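You operate a simulated robot arm through the tools that you are given. There is no shell and no other tool. Be economical: measure what you need, move in short steps, check, and stop when the job is done.

You are at the controls of a simulated two-armed robot. One attempt, no reset.

## Task
Screw the cap back on the antifreeze bottle. Take the descaler bottle and leave it on the permit card. Put one of the shims from the top of the green bench on the job card there. Put three of the brown cartons from the top of the black table on top of the drip pan there. Put the black gasket from the top of the black table on the top of the steel bench. Set the film switch to ON. Do these in any order. Set down upright: descaler bottle, brown carton.

Only the result counts: the job must be done as asked and must still hold three seconds after the hand-in. Knocking over, shifting, dropping, spilling or breaking anything else fails it. A push-on lid holds only when it is set on centred and level and pressed home; a screw cap is set on level and turned clockwise until tight.

## Robot
Two 7-joint arms with two-finger parallel grippers on one trunk, on a base that drives. Base frame: it is fixed to the floor where the robot stands at the start and does not move with it; the origin is under the middle of the robot, x ahead of it, y to its left, z up; the surface under the hand at the start is at about z = 850. Units: mm, degrees, N and s.
The left shoulder is at the start at [70, 163, 1195], the right one opposite. With the tool pointing down near the work surface each hand reaches from about 380 to 880 mm from the robot's upright axis, wherever it stands, measured 20 degrees to its own side. Places, roughly: antifreeze bottle [750, 250, 1000]; black gasket [1500, -3750, 750]; brown carton [1250, -3250, 1000]; descaler bottle [750, 1500, 750]; drip pan (20x24x5 cm) [1100, -4000, 900]; film switch [1300, -7500, 1000]; job card [-1750, 250, 750]; permit card [750, 2000, 750]; shim [-1750, 0, 750]; top of the steel bench [1300, -600, 800]. Payload 3.43 kg a hand.
Tool frame (each hand has its own): the origin (TCP) lies between the finger pads and is the grasp point; the fingertips stand 34 mm ahead of it; z points along the fingers, y is the line along which they close. The gripper opens to 128 mm. The fingers are 24 mm wide and 12 mm thick; the gripper's body (48 by 130 mm) begins 96 mm behind the TCP.
Orientation is that of the tool frame in the base frame, as a unit quaternion [x, y, z, w]. With the fingers straight down and closing along the base's y, the tool's x points along the base's -x, its y along +y and its z along -z.

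## Interface
- The arms move only by the tool step_arm. It takes "left_steps", "right_steps" or both (then of equal length, played together; a hand with none holds still); each is a list of rows, each a list of 3 entries, a list of its own where there are three numbers: the shift along the tool's x, y, z in mm, then the turn, a rotation vector about the tool's x, y, z in rad, then the finger opening in mm, from 0 to 128. In form: [[[tx, ty, tz], [ax, ay, az], hand], ...]. A call has 1 to 10 rows; each row is the pose to reach, as a shift and turn from the pose commanded when the call began, along the tool's axes at that moment. Rows are played at 5 a second. More than 50 mm and 8.6 degrees between two rows, or a gripper value outside its range, and nothing of the call is played. Where a pose cannot be reached the arm comes as near as it can. A force on the tool above 40 N (or 10 N above the force at the start of the call, whichever is more), or a blocked arm, ends the call early, and 0.2 s more pass. The fingers move at their own pace (about 153 mm/s each) and stop on an object; they squeeze with about 40 N. The grip force told is the motor's: it shows also when the fingers shut on nothing. Time passes only in rows, and 0.2 s behind the last, so rows that repeat a pose let the fingers close. The reply holds the time, the measured pose of the TCP, the force on the tool along the base axes, the opening and the grip force, in the units named above and with some noise, with the torque about the TCP (base axes, N m) and any sound that the robot's microphone picked up.
- Cameras (640 x 400 px; columns grow to the right, rows downward): "scene" is now at [129.3, 34.2, 1417]; the picture's right is [0.40, -0.91, 0.00], its down [-0.59, -0.26, -0.77] and it looks along [0.70, 0.31, -0.64] (base axes); focal length 267 px, centre (320, 200). "left" rides on the left gripper at [76, 11, -160] in its tool frame; the picture's right is [-0.15, 0.99, 0.00], its down [-0.88, -0.13, -0.46] and it looks along [-0.45, -0.07, 0.89] (tool axes); focal length 234 px, centre (320, 200). "right" rides on the right gripper at [76, -11, -160] in its tool frame; the picture's right is [0.15, 0.99, 0.00], its down [-0.88, 0.13, -0.46] and it looks along [-0.45, 0.07, 0.89] (tool axes); focal length 234 px, centre (320, 200).
- snapshot(camera): a new picture of that camera. No time passes.
- slide_trunk(by): slides the trunk up (or, below 0, down) by that many mm; the arms and the scene camera ride with it, the base frame stays. It gives what a move gives, with no picture.
- roll_base(legs): drives the robot by 1 to 6 legs, each [ahead, left, turn to the left] in mm, mm and degrees, along the robot's own axes; the way and the turn of a leg run together, so that a leg with both is an arc; at most 1500 mm and 180 degrees a leg. The arms and the cameras ride along, it lands a little off, and it stops where it bumps. It gives what a move gives.
- aim_head(pan, tilt): turns the head with the scene camera to pan (to the left, within 86 degrees either way) and tilt (down, from -29 to 69), counted from straight ahead of the robot. It gives what a move gives.
- probe_pixels(camera, pixels): there is no depth. For up to 12 entries [column, row, z] of the newest picture of that camera ("zoom" is the newest enlarged one), the place [x, y] in the base frame at which the ray of that pixel passes the height z, good to about 3 mm. No time passes.
- enlarge(camera, box): a new picture of the part [left, top, right, bottom] of that camera's present view, enlarged. No time passes.
- sign_off(): hands the job in; it is judged then, once.

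Keep the steps short. Do not move on a guess: measure, check each grasp and each placing, and mend mistakes. In all there are 138 turns and 172 pictures (those below and enlarged ones count). Leave the grippers open and the arms clear of the work at the hand-in unless told otherwise, and finish with a single line.

The tools are called after "Request:" by a JSON object that holds its "api" and its "payload". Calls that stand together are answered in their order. step_arm: Moves the arms, as the interface text tells. Its arguments: {"type":"object","properties":{"left_steps":{"type":"array","items":{"type":"array"}},"right_steps":{"type":"array","items":{"type":"array"}}},"required":[]} The other tools are called the same way: slide_trunk (by) slides the trunk up or down; roll_base (legs) drives the base; aim_head (pan, tilt) turns the head that bears the scene camera; snapshot (camera) takes a picture; probe_pixels (camera, pixels) gives the place at which the rays of pixels pass given heights; enlarge (camera, box) takes an enlarged picture of a part of a camera's view; sign_off () hands the job in.

At the start:

```text
time_s: 0.0
left_position: [384.8, 351.2, 1160.0]
left_tcp_rot: [-0.001, 1.0, 0.001, 0.0]
left_wrist_force: [-0.4, -0.6, -0.7]
left_torque: [0.0, 0.0, -0.01]
left_grip_width: 128.1
left_finger_force: 0.1
right_position: [511.8, -99.3, 1200.4]
right_tcp_rot: [0.0, 1.0, 0.001, -0.001]
right_wrist_force: [-0.5, 0.2, -0.2]
right_torque: [0.0, 0.03, -0.03]
right_grip_width: 128.0
right_finger_force: 0.1
trunk travel left (down, up): [-675.0, 265.0]
robot x, y, heading: [-1.0, -3.1, 0.1]
head pan, tilt: [23.8, 39.9]
```

scene: 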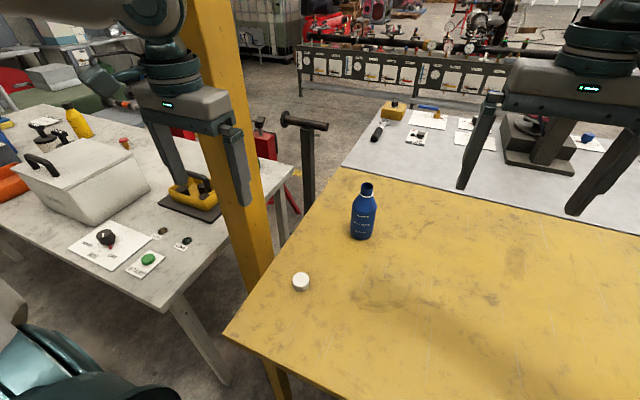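
right: 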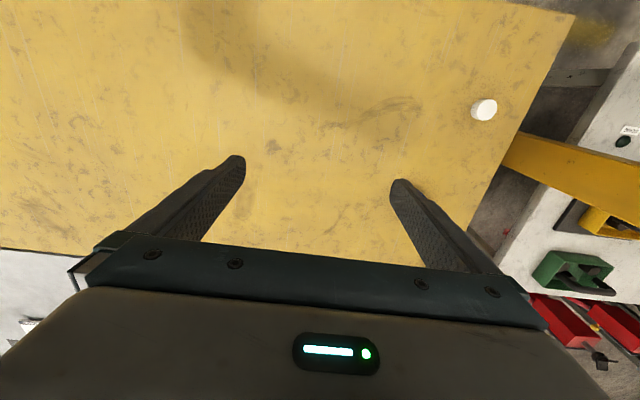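
left: 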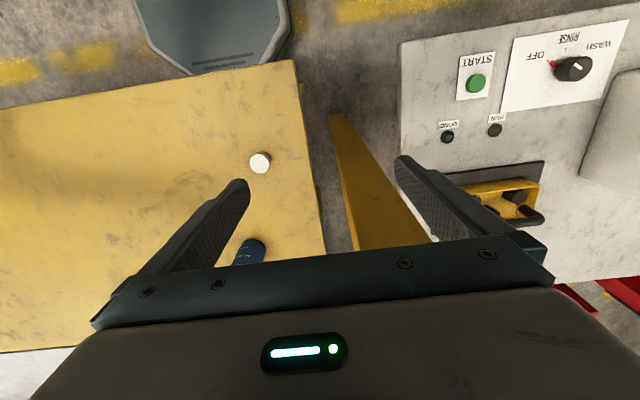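

The blue antifreeze bottle is at about (363,212) and the white cap at (301,282). I'll enlarge the view and probe both.

Request:
{"api": "enlarge", "payload": {"camera": "scene", "box": [270, 160, 430, 300]}}

Request:
{"api": "probe_pixels", "payload": {"camera": "scene", "pixels": [[301, 289, 850], [301, 276, 870], [362, 238, 850], [367, 186, 1000], [367, 186, 1020], [301, 277, 875]]}}

Request:
{"api": "enlarge", "payload": {"camera": "left", "box": [200, 130, 320, 280]}}

```text
2.86 times, centred on (350, 230) of scene
```

zoom: 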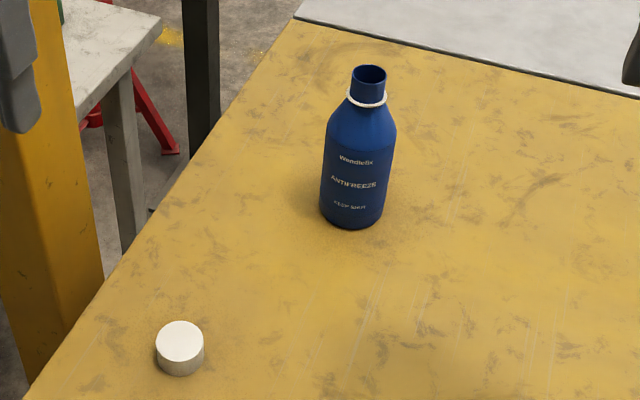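

```text
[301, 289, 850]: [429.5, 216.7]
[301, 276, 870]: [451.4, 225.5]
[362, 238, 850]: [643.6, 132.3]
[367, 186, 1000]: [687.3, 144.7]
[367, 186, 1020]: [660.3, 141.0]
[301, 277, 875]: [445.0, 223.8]
```

```text
2.67 times, centred on (260, 205) of left
```

zoom: 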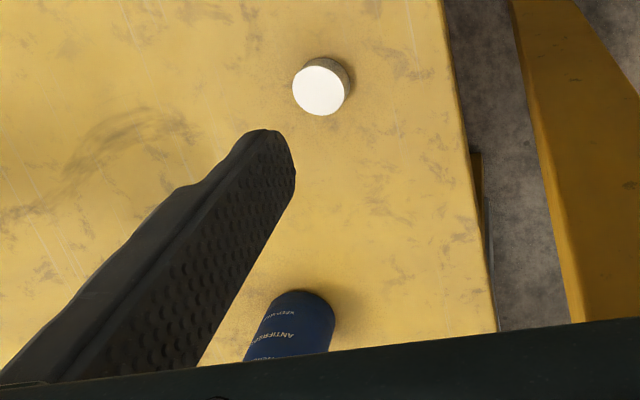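

Request:
{"api": "probe_pixels", "payload": {"camera": "scene", "pixels": [[301, 279.3, 850], [301, 279.3, 870], [301, 279.3, 880], [361.2, 234.5, 850], [367.5, 186, 1010], [367.5, 186, 1020], [367.5, 186, 1030], [367.5, 194.5, 1000]]}}

Request:
{"api": "probe_pixels", "payload": {"camera": "left", "pixels": [[260.4, 164.2, 850], [260.4, 164.2, 870], [260.4, 164.2, 880]]}}

Request:
{"api": "probe_pixels", "payload": {"camera": "right", "pixels": [[484.5, 108.5, 850], [484.5, 108.5, 870], [484.5, 108.5, 880]]}}

```text
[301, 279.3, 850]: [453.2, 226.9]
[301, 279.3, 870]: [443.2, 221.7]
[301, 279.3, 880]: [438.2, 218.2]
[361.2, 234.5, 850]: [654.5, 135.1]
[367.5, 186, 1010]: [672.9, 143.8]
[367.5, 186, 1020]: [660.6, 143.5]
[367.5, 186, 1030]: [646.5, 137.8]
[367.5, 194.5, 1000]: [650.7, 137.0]
```

```text
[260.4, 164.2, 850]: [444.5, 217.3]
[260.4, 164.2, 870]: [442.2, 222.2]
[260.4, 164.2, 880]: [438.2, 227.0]
```

```text
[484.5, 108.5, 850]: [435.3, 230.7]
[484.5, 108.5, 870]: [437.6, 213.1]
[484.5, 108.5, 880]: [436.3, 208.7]
```

Cap top at ≈(441,221,872), bottle mouth at ≈(657,140,1021). The left hand goes above the cap. The right hand starts turning to horizontal, so it can hold the bottle.

Request:
{"api": "step_arm", "payload": {"left_steps": [[[-5.6, -13, 26], [0, 0, 0], 128], [[-11.2, -26, 52], [0, 0, 0], 128], [[-16.8, -39, 78], [0, 0, 0], 128], [[-22.4, -52, 104], [0, 0, 0], 128], [[-28, -65, 130], [0, 0, 0], 128], [[-33.6, -78, 156], [0, 0, 0], 128], [[-39.2, -91, 182], [0, 0, 0], 128], [[-44.8, -104, 208], [0, 0, 0], 128], [[-50.4, -117, 234], [0, 0, 0], 128], [[-56, -130, 260], [0, 0, 0], 128]], "right_steps": [[[-7, 4, 9], [-0.08, 0.08, 0.08], 128], [[-14, 8, 18], [-0.16, 0.16, 0.16], 128], [[-21, 12, 27], [-0.24, 0.24, 0.24], 128], [[-28, 16, 36], [-0.32, 0.32, 0.32], 128], [[-35, 20, 45], [-0.4, 0.4, 0.4], 128], [[-42, 24, 54], [-0.48, 0.48, 0.48], 128], [[-49, 28, 63], [-0.56, 0.56, 0.56], 128], [[-56, 32, 72], [-0.64, 0.64, 0.64], 128], [[-63, 36, 81], [-0.72, 0.72, 0.72], 128], [[-70, 40, 90], [-0.8, 0.8, 0.8], 128]]}}

Request:
{"api": "snapshot", "payload": {"camera": "left"}}

Request:
{"api": "snapshot", "payload": {"camera": "scene"}}

```text
time_s: 2.2
left_position: [446.3, 217.9, 899.1]
left_tcp_rot: [-0.001, 1.0, 0.0, -0.001]
left_wrist_force: [0.4, 1.0, -0.3]
left_torque: [0.01, 0.02, -0.01]
left_grip_width: 128.1
left_finger_force: 0.1
right_position: [583.4, -59.6, 1110.0]
right_tcp_rot: [0.37, 0.768, 0.369, -0.37]
right_wrist_force: [0.2, -0.5, -0.8]
right_torque: [0.0, 0.07, 0.05]
right_grip_width: 127.7
right_finger_force: 0.0
trunk travel left (down, up): [-675.0, 265.0]
robot x, y, heading: [-1.1, 0.2, -0.1]
head pan, tilt: [23.8, 39.9]
```

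```text
166 pictures are left
```

left: 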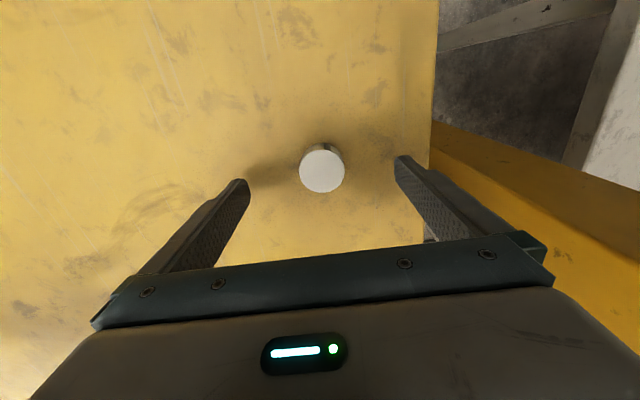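

```text
165 pictures are left
```

scene: 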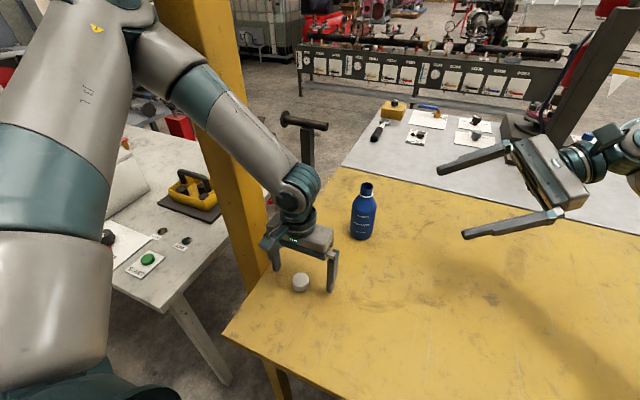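

Request:
{"api": "probe_pixels", "payload": {"camera": "left", "pixels": [[321, 171, 872], [241, 185, 865], [404, 163, 865], [343, 165, 870], [299, 171, 870]]}}

```text
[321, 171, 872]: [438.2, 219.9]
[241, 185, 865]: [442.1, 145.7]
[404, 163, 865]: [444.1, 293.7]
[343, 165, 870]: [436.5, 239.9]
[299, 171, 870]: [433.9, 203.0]
```

Cap centre is at (438,220). I'll shift 4 mm back, descend and close the left hand. The right hand finishes its turn.

Request:
{"api": "step_arm", "payload": {"left_steps": [[[4, 0, 6], [0, 0, 0], 128], [[4, 0, 11], [0, 0, 0], 128], [[4, 0, 11], [0, 0, 0], 0], [[4, 0, 11], [0, 0, 0], 0], [[4, 0, 11], [0, 0, 0], 0]], "right_steps": [[[-21, 12.1, 17.5], [-0.082, 0.082, 0.082], 128], [[-42, 24.2, 35], [-0.164, 0.164, 0.164], 128], [[-63, 36.4, 52.4], [-0.245, 0.245, 0.245], 128], [[-84, 48.5, 70], [-0.327, 0.327, 0.327], 128], [[-105, 60.7, 87.3], [-0.409, 0.409, 0.409], 128]]}}

Request:
{"api": "snapshot", "payload": {"camera": "right"}}

Request:
{"api": "snapshot", "payload": {"camera": "left"}}

```text
time_s: 3.4
left_position: [438.3, 220.5, 888.5]
left_tcp_rot: [-0.002, 1.0, 0.0, 0.001]
left_wrist_force: [-0.5, 0.5, 0.7]
left_torque: [0.08, -0.01, 0.03]
left_grip_width: 28.3
left_finger_force: 39.8
right_position: [655.0, 11.5, 999.6]
right_tcp_rot: [0.5, 0.499, 0.501, -0.5]
right_wrist_force: [0.9, -0.6, 0.7]
right_torque: [-0.01, -0.02, 0.0]
right_grip_width: 127.8
right_finger_force: 0.1
trunk travel left (down, up): [-675.0, 265.0]
robot x, y, heading: [1.4, 1.3, 0.3]
head pan, tilt: [23.8, 39.9]
```

```text
164 pictures are left
```

right: 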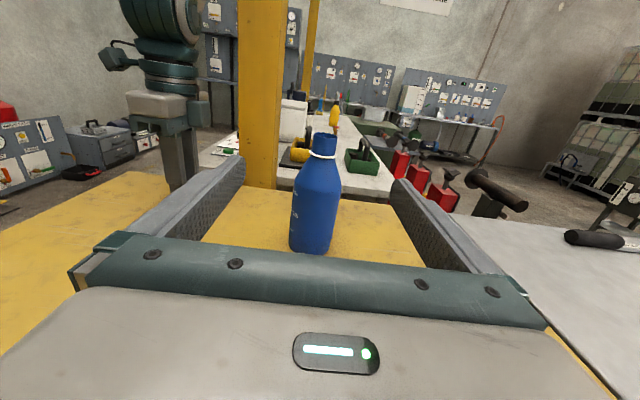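

```text
163 pictures are left
```

left: 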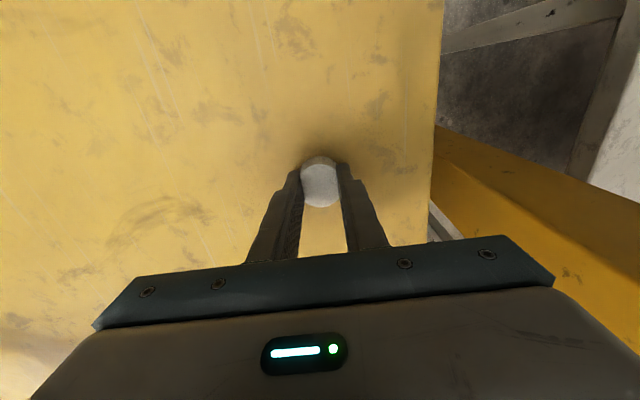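

Grip width 28 mm is less than the cap seems to be, about 38 mm. I'll look closer.

Request:
{"api": "enlarge", "payload": {"camera": "left", "box": [260, 130, 380, 230]}}

Request:
{"api": "enlarge", "payload": {"camera": "scene", "box": [240, 200, 380, 310]}}

```text
4.00 times, centred on (320, 180) of left
```

zoom: 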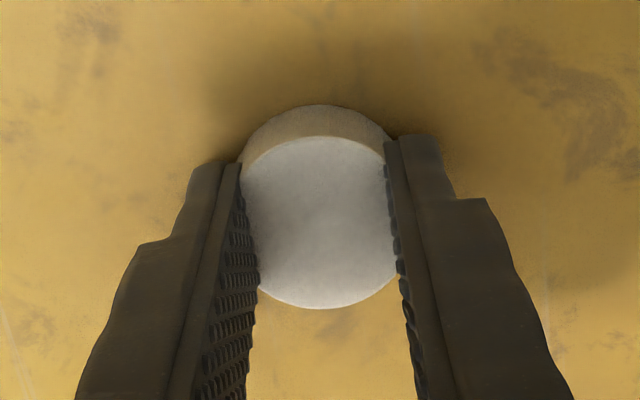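

```text
3.64 times, centred on (310, 255) of scene
```

zoom: 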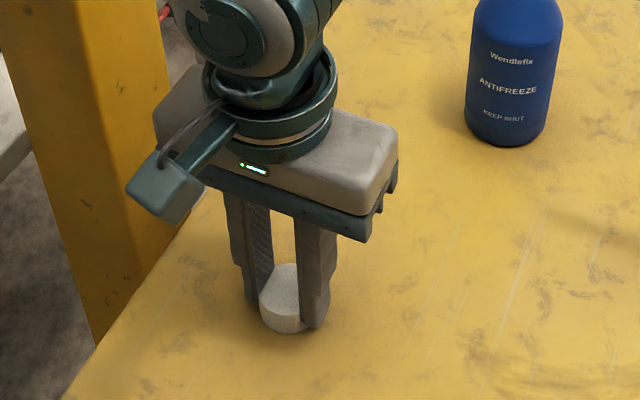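

The cap sits between the pads. Next I'll check the bottle's place in the right view: base front (311,252), mouth (327,137).

Request:
{"api": "probe_pixels", "payload": {"camera": "right", "pixels": [[311, 252, 850], [327, 137, 1020], [327, 137, 1015], [290, 245, 850], [333, 247, 850]]}}

```text
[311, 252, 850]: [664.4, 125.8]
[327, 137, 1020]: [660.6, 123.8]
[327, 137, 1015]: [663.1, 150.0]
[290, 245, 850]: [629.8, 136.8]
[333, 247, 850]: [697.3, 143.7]
```

Bottle centre is at ≈(661,140), mouth z≈1018. The right hand lowers to z 915, goes forward around the bottle and closes. The left hand lifts the cap.

Request:
{"api": "step_arm", "payload": {"left_steps": [[[0, 0, -25], [0, 0, 0], 0], [[0, 0, -50], [0, 0, 0], 0], [[0, 0, -75], [0, 0, 0], 0], [[0, 0, -100], [0, 0, 0], 0], [[0, 0, -125], [0, 0, 0], 0], [[0, 0, -150], [0, 0, 0], 0], [[0, 0, -175], [0, 0, 0], 0], [[0, 0, -200], [0, 0, 0], 0], [[0, 0, -210], [0, 0, 0], 0]], "right_steps": [[[-42, 3, 0], [0, 0, 0], 128], [[-85, 6, 0], [0, 0, 0], 128], [[-85, 6, 32], [0, 0, 0], 128], [[-85, 6, 64], [0, 0, 0], 128], [[-85, 6, 96], [0, 0, 0], 128], [[-85, 6, 128], [0, 0, 0], 128], [[-85, 6, 128], [0, 0, 0], 50], [[-85, 6, 128], [0, 0, 0], 0], [[-85, 6, 128], [0, 0, 0], 0]]}}

Request:
{"api": "snapshot", "payload": {"camera": "right"}}

Request:
{"api": "snapshot", "payload": {"camera": "scene"}}

```text
time_s: 5.6
left_position: [442.1, 163.5, 1103.8]
left_tcp_rot: [0.036, 0.999, -0.004, 0.007]
left_wrist_force: [-0.4, -0.3, -0.6]
left_torque: [-0.1, 0.04, 0.01]
left_grip_width: 27.6
left_finger_force: 40.1
right_position: [682.7, 37.4, 938.1]
right_tcp_rot: [0.521, 0.496, 0.53, -0.449]
right_wrist_force: [0.6, 0.6, -0.8]
right_torque: [0.09, 0.04, 0.05]
right_grip_width: 0.1
right_finger_force: 33.3
trunk travel left (down, up): [-675.0, 265.0]
robot x, y, heading: [2.3, -37.1, -4.4]
head pan, tilt: [23.8, 39.9]
stopped in row 9 (left hand): the arm was blocked; the commanded pose is now the measured one
```

```text
160 pictures are left
```

right: 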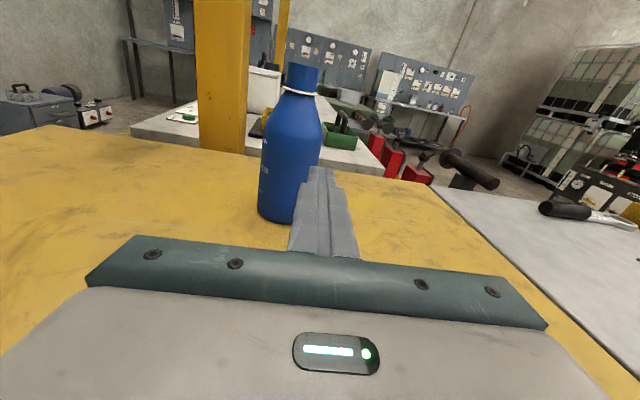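

```text
159 pictures are left
```

scene: 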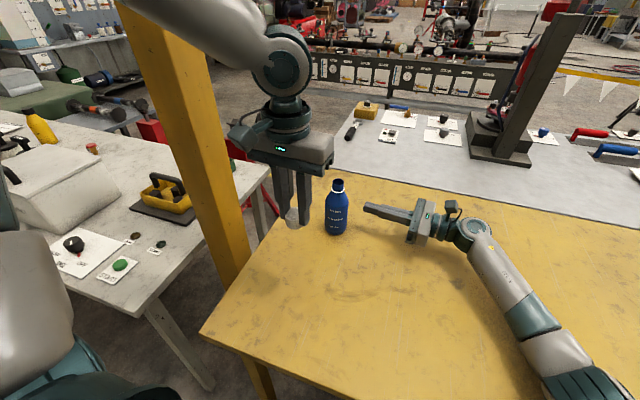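

The left elbow pressed on the yellow post and pushed the base: y is now −37 and heading −4.4°. The bottle looks undisturbed and the right hand closed short of it. I'll move the base right, away from the post, and square it up.

Request:
{"api": "roll_base", "payload": {"legs": [[0, -90, 0], [0, 0, 4.4]]}}

Request:
{"api": "snapshot", "payload": {"camera": "scene"}}

Request:
{"api": "snapshot", "payload": {"camera": "right"}}

```text
time_s: 7.2
left_position: [416.2, 100.5, 1108.0]
left_tcp_rot: [-0.002, 1.0, 0.0, 0.01]
left_wrist_force: [0.2, -0.3, 0.2]
left_torque: [0.04, -0.03, 0.0]
left_grip_width: 27.8
left_finger_force: 39.9
right_position: [663.2, -3.2, 942.3]
right_tcp_rot: [0.498, 0.514, 0.515, -0.472]
right_wrist_force: [-0.5, 0.0, 0.0]
right_torque: [-0.03, -0.01, -0.05]
right_grip_width: 0.0
right_finger_force: 33.0
trunk travel left (down, up): [-675.0, 265.0]
robot x, y, heading: [-4.0, -119.6, -0.1]
head pan, tilt: [23.8, 39.9]
```

```text
158 pictures are left
```

scene: 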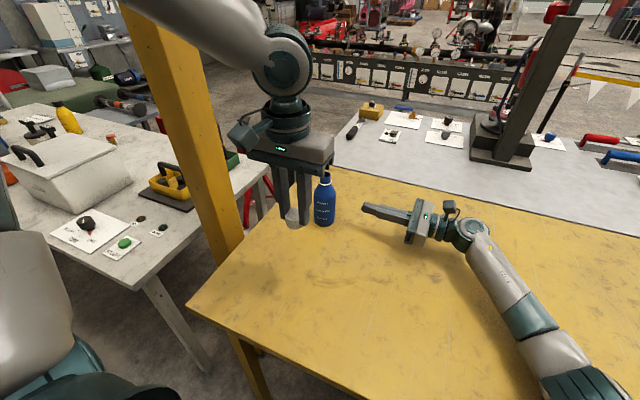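

```text
157 pictures are left
```

right: 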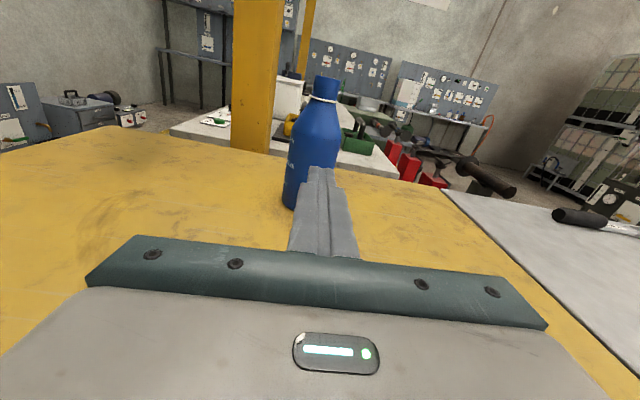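

I'll open the right hand with its orientation corrected, and re-measure the bottle.

Request:
{"api": "step_arm", "payload": {"right_steps": [[[0, 0, -10], [0.013, 0.012, 0.03], 128], [[0, 0, -10], [0.027, 0.025, 0.059], 128], [[0, 0, -10], [0.027, 0.025, 0.059], 128]]}}

Request:
{"api": "snapshot", "payload": {"camera": "right"}}

Request:
{"api": "enlarge", "payload": {"camera": "scene", "box": [270, 130, 390, 240]}}

```text
time_s: 8.0
left_position: [420.7, 103.3, 1104.9]
left_tcp_rot: [0.0, 1.0, -0.002, 0.006]
left_wrist_force: [0.1, 0.2, -1.0]
left_torque: [-0.01, -0.01, -0.01]
left_grip_width: 27.4
left_finger_force: 39.8
right_position: [666.2, -12.3, 939.3]
right_tcp_rot: [0.502, 0.501, 0.498, -0.499]
right_wrist_force: [0.0, 0.1, -0.2]
right_torque: [-0.03, 0.0, -0.01]
right_grip_width: 128.1
right_finger_force: 0.0
trunk travel left (down, up): [-675.0, 265.0]
robot x, y, heading: [1.2, -122.4, -0.1]
head pan, tilt: [23.8, 39.9]
```

```text
156 pictures are left
```

right: 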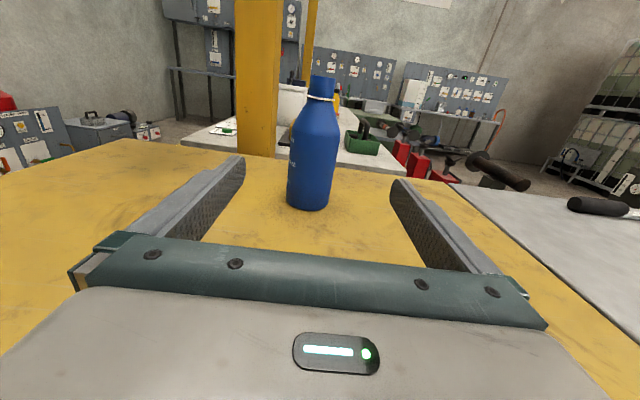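

```text
3.64 times, centred on (330, 185) of scene
```

zoom: 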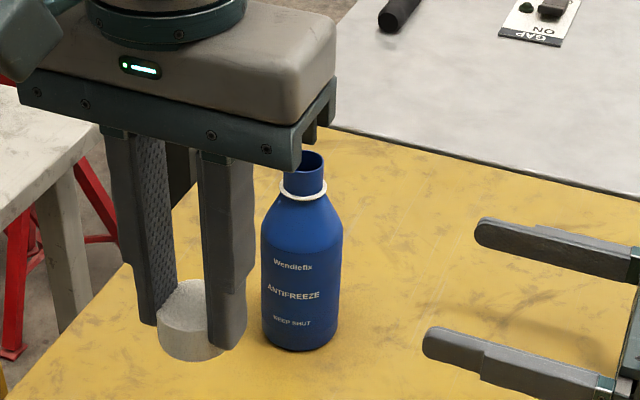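

Request:
{"api": "probe_pixels", "payload": {"camera": "zoom", "pixels": [[307, 160, 1018], [301, 333, 850], [307, 160, 1010], [307, 160, 1025], [305, 190, 1000], [305, 190, 990]]}}

Request:
{"api": "probe_pixels", "payload": {"camera": "right", "pixels": [[308, 210, 850], [287, 201, 850], [330, 203, 850], [308, 199, 850], [324, 77, 1020], [318, 98, 1000]]}}

```text
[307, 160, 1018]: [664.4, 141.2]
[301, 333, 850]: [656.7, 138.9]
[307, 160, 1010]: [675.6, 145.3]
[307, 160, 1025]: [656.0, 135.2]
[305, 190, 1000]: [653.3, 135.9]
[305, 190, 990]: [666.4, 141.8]
```

```text
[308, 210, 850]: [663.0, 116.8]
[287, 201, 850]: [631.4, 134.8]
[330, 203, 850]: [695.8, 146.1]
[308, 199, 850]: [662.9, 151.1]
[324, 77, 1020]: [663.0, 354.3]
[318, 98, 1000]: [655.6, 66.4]
```

The bottle is still at (661,140). Right hand goes around it and closes.

Request:
{"api": "step_arm", "payload": {"right_steps": [[[-24, -4, 0], [0, 0, 0], 128], [[-24, -4, 38], [0, 0, 0], 128], [[-24, -4, 76], [0, 0, 0], 128], [[-24, -4, 114], [0, 0, 0], 128], [[-24, -4, 150], [0, 0, 0], 128], [[-24, -4, 150], [0, 0, 0], 128]]}}

Request:
{"api": "snapshot", "payload": {"camera": "right"}}

```text
time_s: 9.4
left_position: [430.2, 97.8, 1100.2]
left_tcp_rot: [-0.001, 1.0, 0.002, 0.001]
left_wrist_force: [0.5, -0.2, 0.8]
left_torque: [0.06, -0.07, 0.01]
left_grip_width: 27.5
left_finger_force: 39.5
right_position: [668.0, 134.0, 905.7]
right_tcp_rot: [-0.504, -0.495, -0.497, 0.505]
right_wrist_force: [-0.4, -0.5, 0.9]
right_torque: [-0.05, 0.03, 0.01]
right_grip_width: 127.9
right_finger_force: 0.1
trunk travel left (down, up): [-675.0, 265.0]
robot x, y, heading: [-2.9, -121.5, -0.1]
head pan, tilt: [23.8, 39.9]
```

```text
154 pictures are left
```

right: 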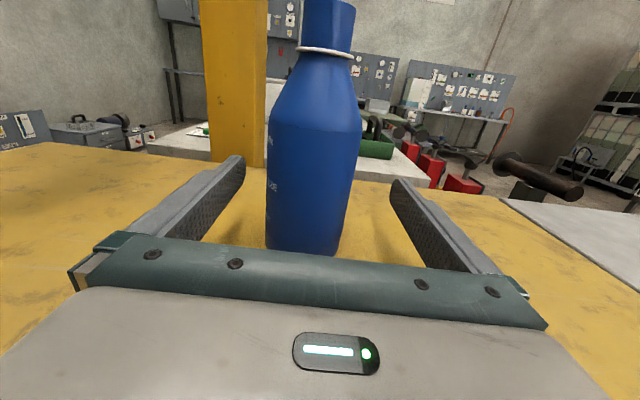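

Request:
{"api": "step_arm", "payload": {"right_steps": [[[2, -4, 3], [0, 0, 0], 128], [[2, -4, 3], [0, 0, 0], 70], [[2, -4, 3], [0, 0, 0], 0], [[2, -4, 3], [0, 0, 0], 0]]}}

Request:
{"api": "snapshot", "payload": {"camera": "right"}}

Request:
{"api": "snapshot", "payload": {"camera": "scene"}}

```text
time_s: 10.4
left_position: [432.5, 99.6, 1100.1]
left_tcp_rot: [-0.001, 1.0, 0.0, 0.001]
left_wrist_force: [0.3, 0.5, -0.4]
left_torque: [0.0, 0.02, 0.01]
left_grip_width: 27.7
left_finger_force: 40.0
right_position: [668.2, 138.3, 908.3]
right_tcp_rot: [0.504, 0.496, 0.496, -0.504]
right_wrist_force: [0.9, 0.0, 1.4]
right_torque: [-0.01, -0.24, -0.04]
right_grip_width: 62.0
right_finger_force: 39.6
trunk travel left (down, up): [-675.0, 265.0]
robot x, y, heading: [-4.0, -122.5, -0.3]
head pan, tilt: [23.8, 39.9]
```

```text
153 pictures are left
```

right: 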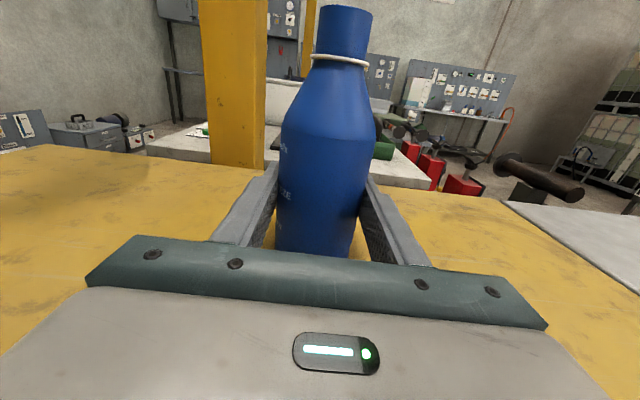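

```text
152 pictures are left
```

scene: 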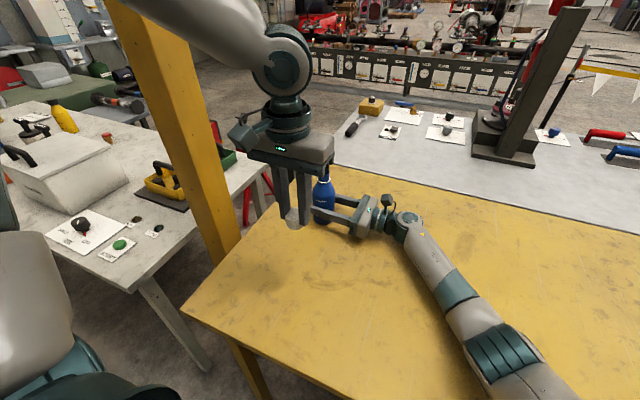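

The bottle is held (width 62). Now the left hand carries the cap toward the bottle, staying high, and I'll look.

Request:
{"api": "step_arm", "payload": {"left_steps": [[[-25, 8, -4], [0, 0, 0], 0], [[-50, 16, -8], [0, 0, 0], 0], [[-75, 24, -12], [0, 0, 0], 0], [[-100, 32, -15], [0, 0, 0], 0], [[-125, 40, -15], [0, 0, 0], 0], [[-125, 40, -15], [0, 0, 0], 0]]}}

Request:
{"api": "snapshot", "payload": {"camera": "left"}}

Request:
{"api": "enlarge", "payload": {"camera": "scene", "box": [260, 100, 420, 240]}}

```text
time_s: 11.8
left_position: [558.3, 140.4, 1114.9]
left_tcp_rot: [0.0, 1.0, 0.0, 0.001]
left_wrist_force: [0.7, -0.4, 0.1]
left_torque: [0.04, -0.02, -0.01]
left_grip_width: 27.7
left_finger_force: 40.1
right_position: [669.2, 138.0, 907.4]
right_tcp_rot: [-0.504, -0.496, -0.496, 0.504]
right_wrist_force: [1.1, 0.3, 3.4]
right_torque: [0.03, -0.28, -0.04]
right_grip_width: 61.8
right_finger_force: 39.8
trunk travel left (down, up): [-675.0, 265.0]
robot x, y, heading: [-5.1, -121.1, -0.1]
head pan, tilt: [23.8, 39.9]
```

```text
151 pictures are left
```

left: 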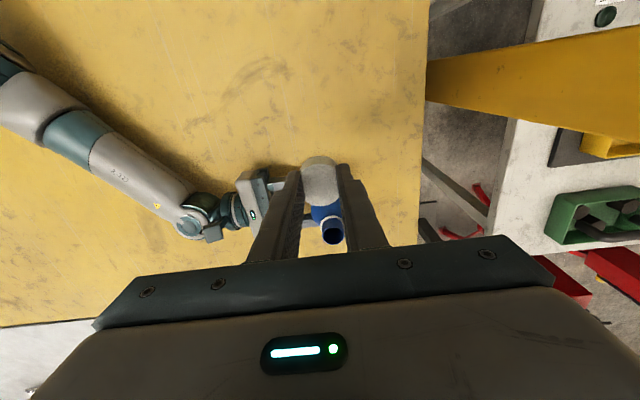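

```text
2.86 times, centred on (340, 170) of scene
```

zoom: 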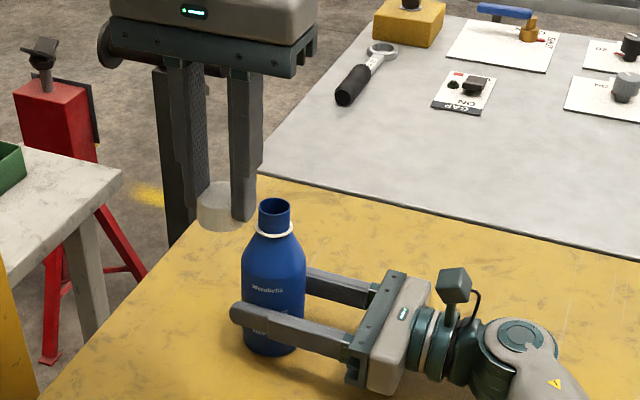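

Mouth centre: left view (334,234), scene zoom (275,205). I'll triangulate it.

Request:
{"api": "enlarge", "payload": {"camera": "left", "box": [280, 140, 400, 260]}}

Request:
{"api": "probe_pixels", "payload": {"camera": "left", "pixels": [[334, 233, 1010], [334, 233, 1018], [334, 233, 1026]]}}

Request:
{"api": "enlarge", "payload": {"camera": "scene", "box": [290, 140, 350, 200]}}

```text
3.33 times, centred on (340, 200) of left
```

zoom: 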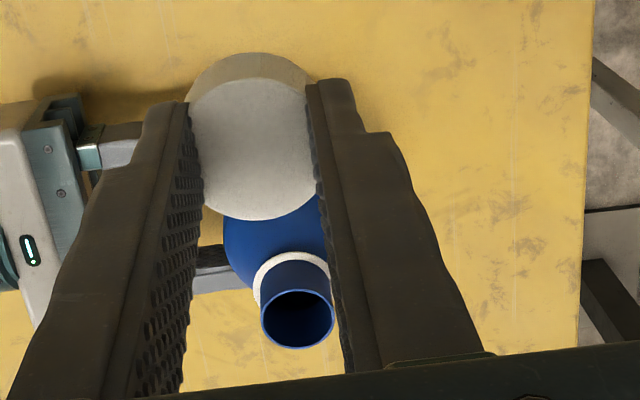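

```text
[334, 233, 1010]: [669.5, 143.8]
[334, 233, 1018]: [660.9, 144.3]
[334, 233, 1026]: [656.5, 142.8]
```

```text
6.67 times, centred on (320, 170) of scene
```

zoom: 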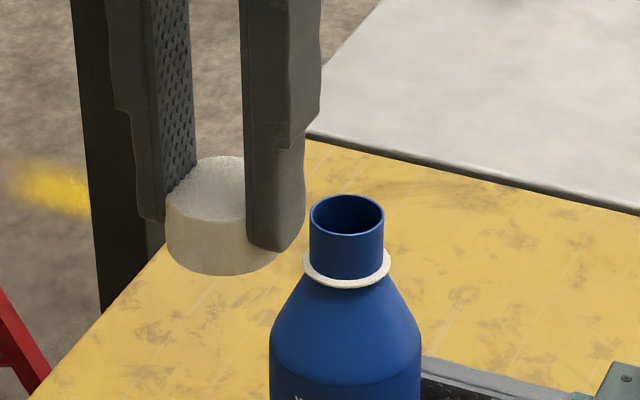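

Request:
{"api": "probe_pixels", "payload": {"camera": "zoom", "pixels": [[347, 215, 1005], [347, 215, 1012], [347, 215, 1020], [347, 215, 1028], [220, 188, 1100], [220, 188, 1095]]}}

Request:
{"api": "probe_pixels", "payload": {"camera": "left", "pixels": [[333.4, 235.7, 1005], [333.4, 235.7, 1012], [333.4, 235.7, 1020], [333.4, 235.7, 1028], [320.5, 185, 1100]]}}

```text
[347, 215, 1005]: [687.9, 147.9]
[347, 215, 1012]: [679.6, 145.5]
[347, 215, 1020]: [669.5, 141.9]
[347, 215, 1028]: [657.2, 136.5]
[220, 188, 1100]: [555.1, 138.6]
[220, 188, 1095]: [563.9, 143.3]
```

```text
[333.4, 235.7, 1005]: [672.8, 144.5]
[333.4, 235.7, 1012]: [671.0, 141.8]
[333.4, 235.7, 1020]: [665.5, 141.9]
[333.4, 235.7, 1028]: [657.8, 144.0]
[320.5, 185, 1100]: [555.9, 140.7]
```

Mouth ≈(665,141.5,1022). Moving the cap over it and down to 10 mm above.

Request:
{"api": "step_arm", "payload": {"left_steps": [[[-36, 0.5, 0], [0, 0, 0], 0], [[-72, 1, 0], [0, 0, 0], 0], [[-107.5, 1.5, 0], [0, 0, 0], 0], [[-107.5, 1.5, 20], [0, 0, 0], 0], [[-107.5, 1.5, 42], [0, 0, 0], 0], [[-107.5, 1.5, 42], [0, 0, 0], 0]]}}

Request:
{"api": "enlarge", "payload": {"camera": "scene", "box": [290, 140, 350, 200]}}

Request:
{"api": "snapshot", "payload": {"camera": "right"}}

```text
time_s: 13.2
left_position: [666.3, 138.7, 1071.9]
left_tcp_rot: [-0.001, 1.0, 0.0, 0.001]
left_wrist_force: [0.7, -0.4, 0.6]
left_torque: [-0.01, 0.03, -0.03]
left_grip_width: 27.5
left_finger_force: 40.0
right_position: [669.3, 137.9, 907.8]
right_tcp_rot: [-0.504, -0.496, -0.496, 0.504]
right_wrist_force: [0.4, 1.0, 5.3]
right_torque: [0.05, -0.28, -0.02]
right_grip_width: 61.8
right_finger_force: 39.9
trunk travel left (down, up): [-675.0, 265.0]
robot x, y, heading: [-4.1, -122.8, 0.0]
head pan, tilt: [23.8, 39.9]
```

```text
6.67 times, centred on (320, 170) of scene
```

zoom: 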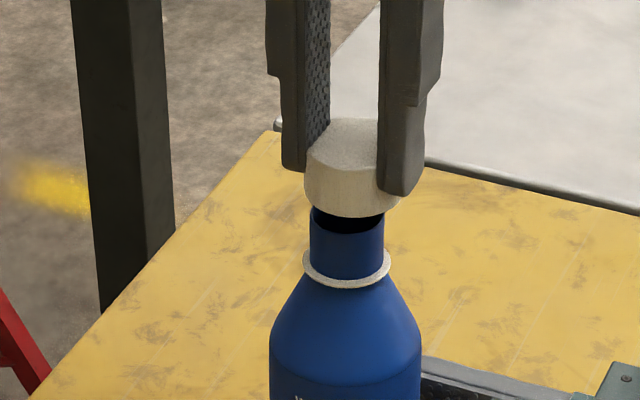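

```text
146 pictures are left
```

right: 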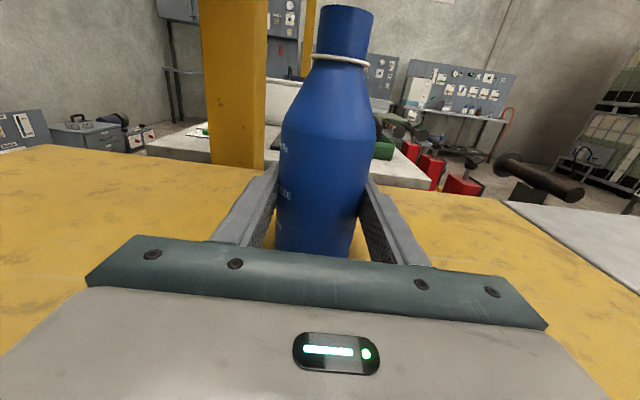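

Request:
{"api": "probe_pixels", "payload": {"camera": "zoom", "pixels": [[351, 217, 1034], [347, 233, 1022], [304, 172, 1054], [350, 141, 1056], [304, 195, 1034]]}}

```text
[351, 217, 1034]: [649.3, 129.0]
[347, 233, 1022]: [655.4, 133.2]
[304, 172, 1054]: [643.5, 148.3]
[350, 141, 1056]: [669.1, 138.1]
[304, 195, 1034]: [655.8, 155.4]
```

The cap is about 2 mm off in +y and +x. I'll correct it and lower gently till contact.

Request:
{"api": "step_arm", "payload": {"left_steps": [[[-1.5, 2, 0], [0, 0, 0], 0], [[-1.5, 2, 4], [0, 0, 0], 0], [[-1.5, 2, 8], [0, 0, 0], 0], [[-1.5, 2, 11], [0, 0, 0], 0], [[-1.5, 2, 14], [0, 0, 0], 0]]}}

Request:
{"api": "enlarge", "payload": {"camera": "scene", "box": [290, 140, 350, 200]}}

```text
time_s: 14.4
left_position: [667.2, 143.3, 1059.9]
left_tcp_rot: [0.0, 1.0, 0.0, 0.001]
left_wrist_force: [-0.5, -0.8, 1.0]
left_torque: [0.0, 0.0, 0.0]
left_grip_width: 28.1
left_finger_force: 39.9
right_position: [668.1, 137.2, 907.9]
right_tcp_rot: [0.504, 0.496, 0.496, -0.504]
right_wrist_force: [2.1, 1.5, 6.0]
right_torque: [0.08, -0.38, -0.02]
right_grip_width: 62.0
right_finger_force: 39.8
trunk travel left (down, up): [-675.0, 265.0]
robot x, y, heading: [-3.2, -120.7, 0.0]
head pan, tilt: [23.8, 39.9]
```

```text
6.67 times, centred on (320, 170) of scene
```

zoom: 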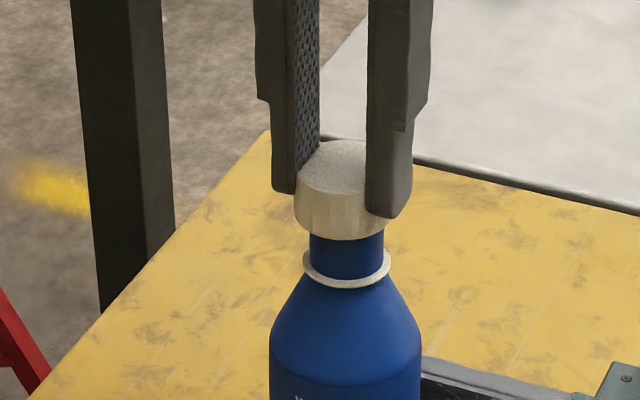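

Slightly over-corrected: cap centre column ≈342, neck 347. I'll shift 1.5 mm back and keep lowering.

Request:
{"api": "step_arm", "payload": {"left_steps": [[[0, -1.7, 0], [0, 0, 0], 0], [[0, -1.7, 3], [0, 0, 0], 0], [[0, -1.7, 6], [0, 0, 0], 0], [[0, -1.7, 9], [0, 0, 0], 0]]}}

Request:
{"api": "enlarge", "payload": {"camera": "scene", "box": [290, 140, 350, 200]}}

```text
time_s: 15.4
left_position: [667.5, 141.5, 1049.6]
left_tcp_rot: [0.0, 1.0, -0.001, 0.0]
left_wrist_force: [0.8, -0.2, -0.2]
left_torque: [-0.02, 0.03, -0.02]
left_grip_width: 27.6
left_finger_force: 40.1
right_position: [667.9, 137.8, 907.2]
right_tcp_rot: [-0.504, -0.497, -0.496, 0.504]
right_wrist_force: [2.8, 0.7, 6.6]
right_torque: [0.04, -0.46, 0.03]
right_grip_width: 62.1
right_finger_force: 39.8
trunk travel left (down, up): [-675.0, 265.0]
robot x, y, heading: [-5.9, -124.6, -0.0]
head pan, tilt: [23.8, 39.9]
```

```text
6.67 times, centred on (320, 170) of scene
```

zoom: 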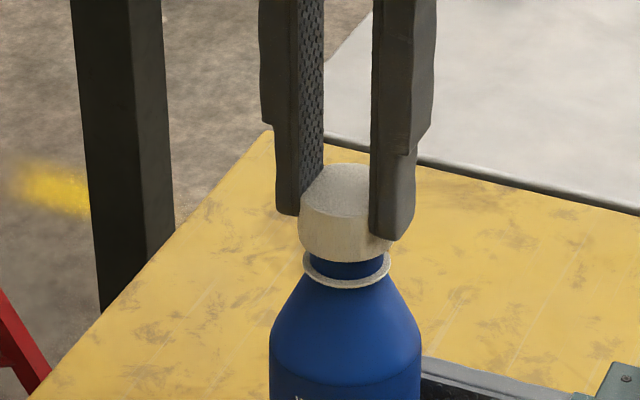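

The cap is sliding over the neck without force. I'll continue down to contact.

Request:
{"api": "step_arm", "payload": {"left_steps": [[[0, 0, 2], [0, 0, 0], 0], [[0, 0, 4], [0, 0, 0], 0], [[0, 0, 6], [0, 0, 0], 0], [[0, 0, 8], [0, 0, 0], 0], [[0, 0, 10], [0, 0, 0], 0]]}}

Request:
{"api": "enlarge", "payload": {"camera": "scene", "box": [290, 140, 350, 200]}}

```text
time_s: 16.6
left_position: [667.7, 140.8, 1040.6]
left_tcp_rot: [0.001, 1.0, -0.002, 0.001]
left_wrist_force: [-9.9, -4.3, 11.3]
left_torque: [-0.42, 0.43, -0.02]
left_grip_width: 28.1
left_finger_force: 40.1
right_position: [667.9, 137.5, 906.8]
right_tcp_rot: [0.505, 0.495, 0.496, -0.503]
right_wrist_force: [13.1, 7.3, 2.3]
right_torque: [-0.43, 0.25, -0.03]
right_grip_width: 61.8
right_finger_force: 40.3
trunk travel left (down, up): [-675.0, 265.0]
robot x, y, heading: [-1.3, -122.0, 0.0]
head pan, tilt: [23.8, 39.9]
```

```text
6.67 times, centred on (320, 170) of scene
```

zoom: 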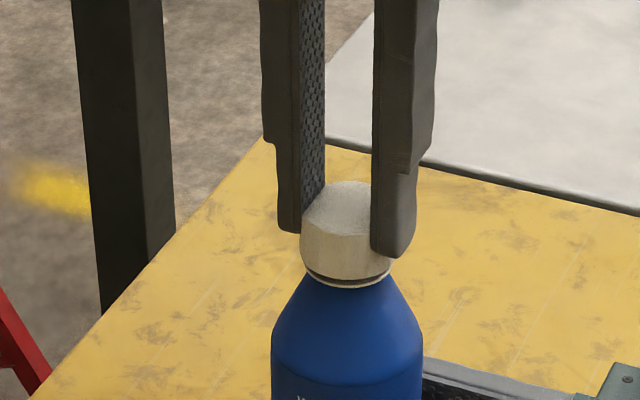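

Contact at 11 N with small side loads. I'll ease 1 mm in −x and turn clockwise (positive about tool z) 80°.

Request:
{"api": "step_arm", "payload": {"left_steps": [[[1, -0.5, 0], [0, 0, 0.14], 0], [[1, -0.5, 0], [0, 0, 0.28], 0], [[1, -0.5, 0.2], [0, 0, 0.42], 0], [[1, -0.5, 0.4], [0, 0, 0.56], 0], [[1, -0.5, 0.5], [0, 0, 0.7], 0], [[1, -0.5, 0.6], [0, 0, 0.84], 0], [[1, -0.5, 0.7], [0, 0, 0.98], 0], [[1, -0.5, 0.8], [0, 0, 1.12], 0], [[1, -0.5, 0.9], [0, 0, 1.26], 0], [[1, -0.5, 1], [0, 0, 1.4], 0]]}}

Request:
{"api": "enlarge", "payload": {"camera": "scene", "box": [290, 140, 350, 200]}}

```text
time_s: 18.8
left_position: [665.6, 140.0, 1040.0]
left_tcp_rot: [0.645, 0.764, 0.002, 0.001]
left_wrist_force: [10.0, 9.0, 13.4]
left_torque: [0.14, -0.12, 0.0]
left_grip_width: 28.0
left_finger_force: 40.7
right_position: [666.6, 136.7, 908.2]
right_tcp_rot: [-0.503, -0.497, -0.495, 0.505]
right_wrist_force: [-11.0, -14.3, -0.1]
right_torque: [0.08, -0.79, -0.02]
right_grip_width: 61.8
right_finger_force: 40.0
trunk travel left (down, up): [-675.0, 265.0]
robot x, y, heading: [-2.9, -123.1, -0.2]
head pan, tilt: [23.8, 39.9]
```

```text
6.67 times, centred on (320, 170) of scene
```

zoom: 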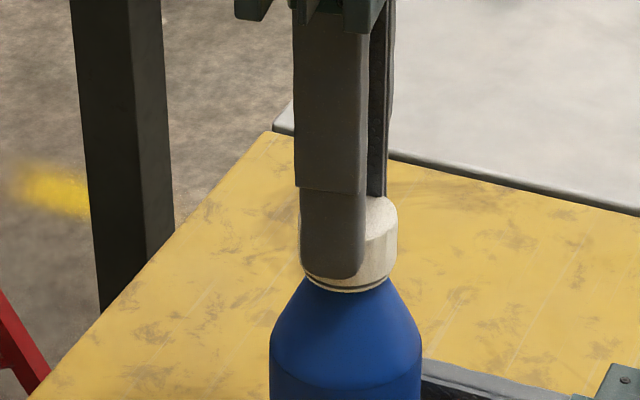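

No torque yet. I'll ease the lateral load and turn another 80°.

Request:
{"api": "step_arm", "payload": {"left_steps": [[[0.6, 1, 0], [0, 0, 0.14], 0], [[0.6, 1, 0.2], [0, 0, 0.28], 0], [[0.6, 1, 0.4], [0, 0, 0.42], 0], [[0.6, 1, 0.6], [0, 0, 0.56], 0], [[0.6, 1, 0.7], [0, 0, 0.7], 0], [[0.6, 1, 0.8], [0, 0, 0.84], 0], [[0.6, 1, 0.9], [0, 0, 0.98], 0], [[0.6, 1, 1], [0, 0, 1.12], 0], [[0.6, 1, 1], [0, 0, 1.26], 0], [[0.6, 1, 1], [0, 0, 1.4], 0]]}}

Request:
{"api": "enlarge", "payload": {"camera": "scene", "box": [290, 140, 350, 200]}}

```text
time_s: 21.0
left_position: [666.7, 141.4, 1038.0]
left_tcp_rot: [0.986, 0.169, 0.001, 0.0]
left_wrist_force: [13.3, -4.9, 6.7]
left_torque: [-0.13, -0.33, 0.02]
left_grip_width: 34.3
left_finger_force: 40.0
right_position: [666.1, 137.9, 907.6]
right_tcp_rot: [-0.503, -0.497, -0.495, 0.505]
right_wrist_force: [-17.9, 3.5, -0.2]
right_torque: [-0.59, -1.2, 0.01]
right_grip_width: 61.7
right_finger_force: 39.7
trunk travel left (down, up): [-675.0, 265.0]
robot x, y, heading: [-1.2, -118.0, -0.1]
head pan, tilt: [23.8, 39.9]
```

```text
6.67 times, centred on (320, 170) of scene
```

zoom: 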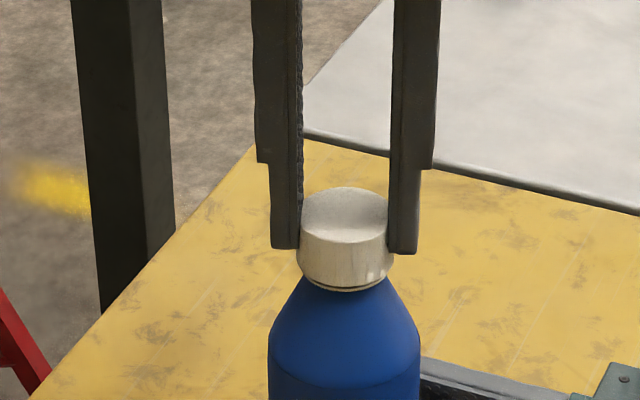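

Grip widened to 34 and the cap looks level. Turning on and watching torque.

Request:
{"api": "step_arm", "payload": {"left_steps": [[[0, 0, 0], [0, 0, 0.14], 0], [[0, 0, 0.2], [0, 0, 0.28], 0], [[0, 0, 0.4], [0, 0, 0.42], 0], [[0, 0, 0.6], [0, 0, 0.56], 0], [[0, 0, 0.7], [0, 0, 0.7], 0], [[0, 0, 0.8], [0, 0, 0.84], 0], [[0, 0, 0.9], [0, 0, 0.98], 0], [[0, 0, 1], [0, 0, 1.12], 0]]}}

Request:
{"api": "enlarge", "payload": {"camera": "scene", "box": [290, 140, 350, 200]}}

```text
time_s: 22.7
left_position: [659.8, 139.1, 1039.3]
left_tcp_rot: [0.945, -0.328, 0.007, -0.008]
left_wrist_force: [2.1, 1.0, 0.7]
left_torque: [0.05, -0.01, 0.03]
left_grip_width: 34.6
left_finger_force: 39.9
left hand out of reach, approached as far as the arm can: row 8
right_position: [663.7, 137.4, 907.0]
right_tcp_rot: [-0.5, -0.499, -0.494, 0.507]
right_wrist_force: [-3.9, 0.1, -0.2]
right_torque: [0.2, -0.06, -0.04]
right_grip_width: 62.6
right_finger_force: 40.0
trunk travel left (down, up): [-675.0, 265.0]
robot x, y, heading: [-0.4, -123.9, 0.2]
head pan, tilt: [23.8, 39.9]
stopped in row 8 (right hand): the force on the tool passed its limit at 49 N (the readings are from after the stop); the commanded pose is now the measured one
```

```text
6.67 times, centred on (320, 170) of scene
```

zoom: 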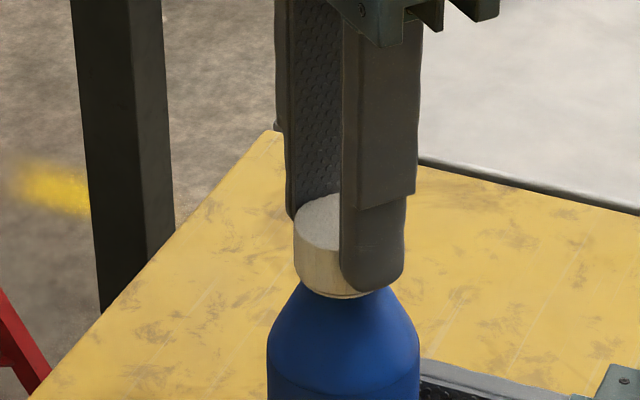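

The wrist limit was reached after about 218°. I'll release the cap, rewind and regrip.

Request:
{"api": "step_arm", "payload": {"left_steps": [[[0, 0, 0], [0, 0, 0], 80], [[0, 0, 0], [0, 0, 0], 80], [[0, 0, -2], [0, 0, -0.14], 80], [[0, 0, -2], [0, 0, -0.28], 80], [[0, 0, -2], [0, 0, -0.42], 80], [[0, 0, -2], [0, 0, -0.56], 80], [[0, 0, -2], [0, 0, -0.7], 80], [[0, 0, -2], [0, 0, -0.84], 80], [[0, 0, -2], [0, 0, -0.98], 80], [[0, 0, -2], [0, 0, -1.12], 80]]}}

Request:
{"api": "enlarge", "payload": {"camera": "scene", "box": [290, 140, 350, 200]}}

```text
time_s: 24.9
left_position: [659.9, 140.4, 1040.0]
left_tcp_rot: [0.974, 0.224, 0.01, -0.002]
left_wrist_force: [0.2, -0.8, -0.3]
left_torque: [-0.01, 0.03, 0.02]
left_grip_width: 80.0
left_finger_force: 0.1
right_position: [665.3, 136.7, 908.0]
right_tcp_rot: [-0.502, -0.497, -0.494, 0.507]
right_wrist_force: [-0.7, 0.3, -0.8]
right_torque: [-0.02, 0.04, 0.01]
right_grip_width: 61.3
right_finger_force: 39.9
trunk travel left (down, up): [-675.0, 265.0]
robot x, y, heading: [-3.4, -124.2, 0.1]
head pan, tilt: [23.8, 39.9]
```

```text
6.67 times, centred on (320, 170) of scene
```

zoom: 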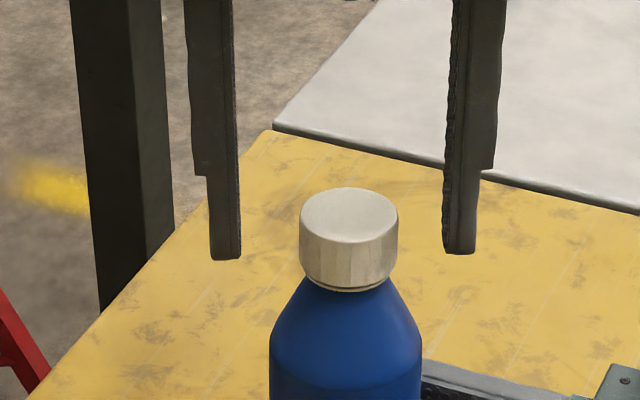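

The cap sits level. Rewinding further and centring on it (665,141).

Request:
{"api": "step_arm", "payload": {"left_steps": [[[2.5, 1, 0], [0, 0, -0.14], 80], [[5.3, 1.7, 0], [0, 0, -0.28], 80], [[5.3, 1.7, 0], [0, 0, -0.42], 80], [[5.3, 1.7, 0], [0, 0, -0.56], 80], [[5.3, 1.7, 0], [0, 0, -0.7], 80], [[5.3, 1.7, 0], [0, 0, -0.84], 80], [[5.3, 1.7, 0], [0, 0, -0.98], 80], [[5.3, 1.7, 0], [0, 0, -1.12], 80], [[5.3, 1.7, 0], [0, 0, -1.26], 80], [[5.3, 1.7, 0], [0, 0, -1.4], 80]]}}

Request:
{"api": "enlarge", "payload": {"camera": "scene", "box": [290, 140, 350, 200]}}

Request:
{"api": "snapshot", "payload": {"camera": "left"}}

```text
time_s: 27.1
left_position: [665.7, 139.5, 1040.7]
left_tcp_rot: [0.6, 0.8, 0.009, 0.005]
left_wrist_force: [-0.2, 0.1, 0.5]
left_torque: [-0.03, -0.01, -0.01]
left_grip_width: 79.7
left_finger_force: 0.0
right_position: [665.5, 138.1, 907.1]
right_tcp_rot: [-0.502, -0.497, -0.494, 0.507]
right_wrist_force: [1.2, -0.1, 0.4]
right_torque: [-0.02, 0.0, -0.03]
right_grip_width: 61.7
right_finger_force: 39.7
trunk travel left (down, up): [-675.0, 265.0]
robot x, y, heading: [-4.5, -121.2, 0.2]
head pan, tilt: [23.8, 39.9]
```

```text
6.67 times, centred on (320, 170) of scene
```

zoom: 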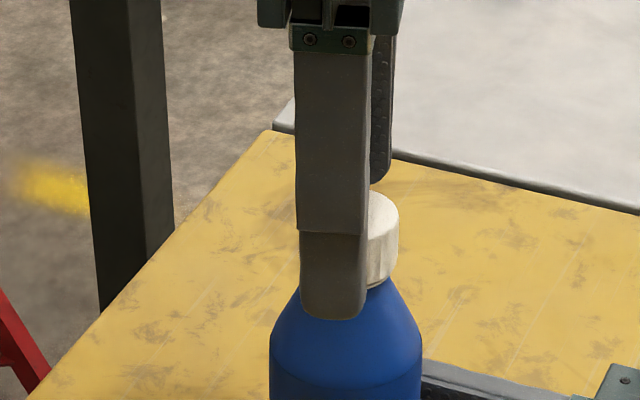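

```text
137 pictures are left
```

left: 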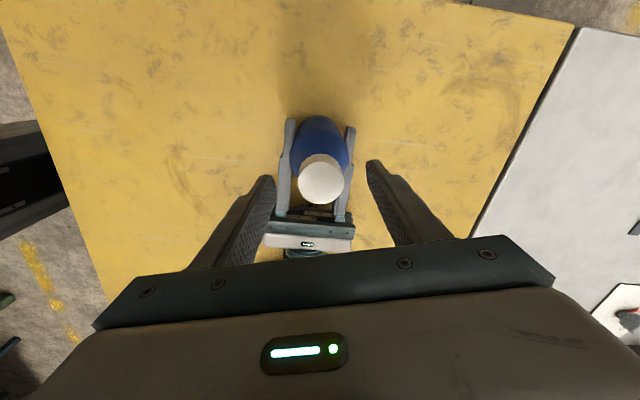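

The cap is centred between the fingers, about 4 mm off in tool x. I'll level the hand, shift and close on the cap.

Request:
{"api": "step_arm", "payload": {"left_steps": [[[4, 0, 1], [0.02, -0.003, 0], 80], [[4, 0, 2], [0.02, -0.003, 0], 40], [[4, 0, 2], [0.02, -0.003, 0], 0], [[4, 0, 2], [0.02, -0.003, 0], 0]]}}

```text
time_s: 28.1
left_position: [663.3, 145.8, 1040.1]
left_tcp_rot: [0.601, 0.799, 0.002, 0.001]
left_wrist_force: [12.3, 6.6, -0.8]
left_torque: [0.21, -0.38, 0.15]
left_grip_width: 34.3
left_finger_force: 40.4
right_position: [663.9, 138.6, 908.9]
right_tcp_rot: [-0.5, -0.499, -0.494, 0.507]
right_wrist_force: [-12.2, -6.5, -0.6]
right_torque: [0.69, -1.24, 0.0]
right_grip_width: 61.3
right_finger_force: 39.9
trunk travel left (down, up): [-675.0, 265.0]
robot x, y, heading: [-0.5, -122.4, 0.0]
head pan, tilt: [23.8, 39.9]
```

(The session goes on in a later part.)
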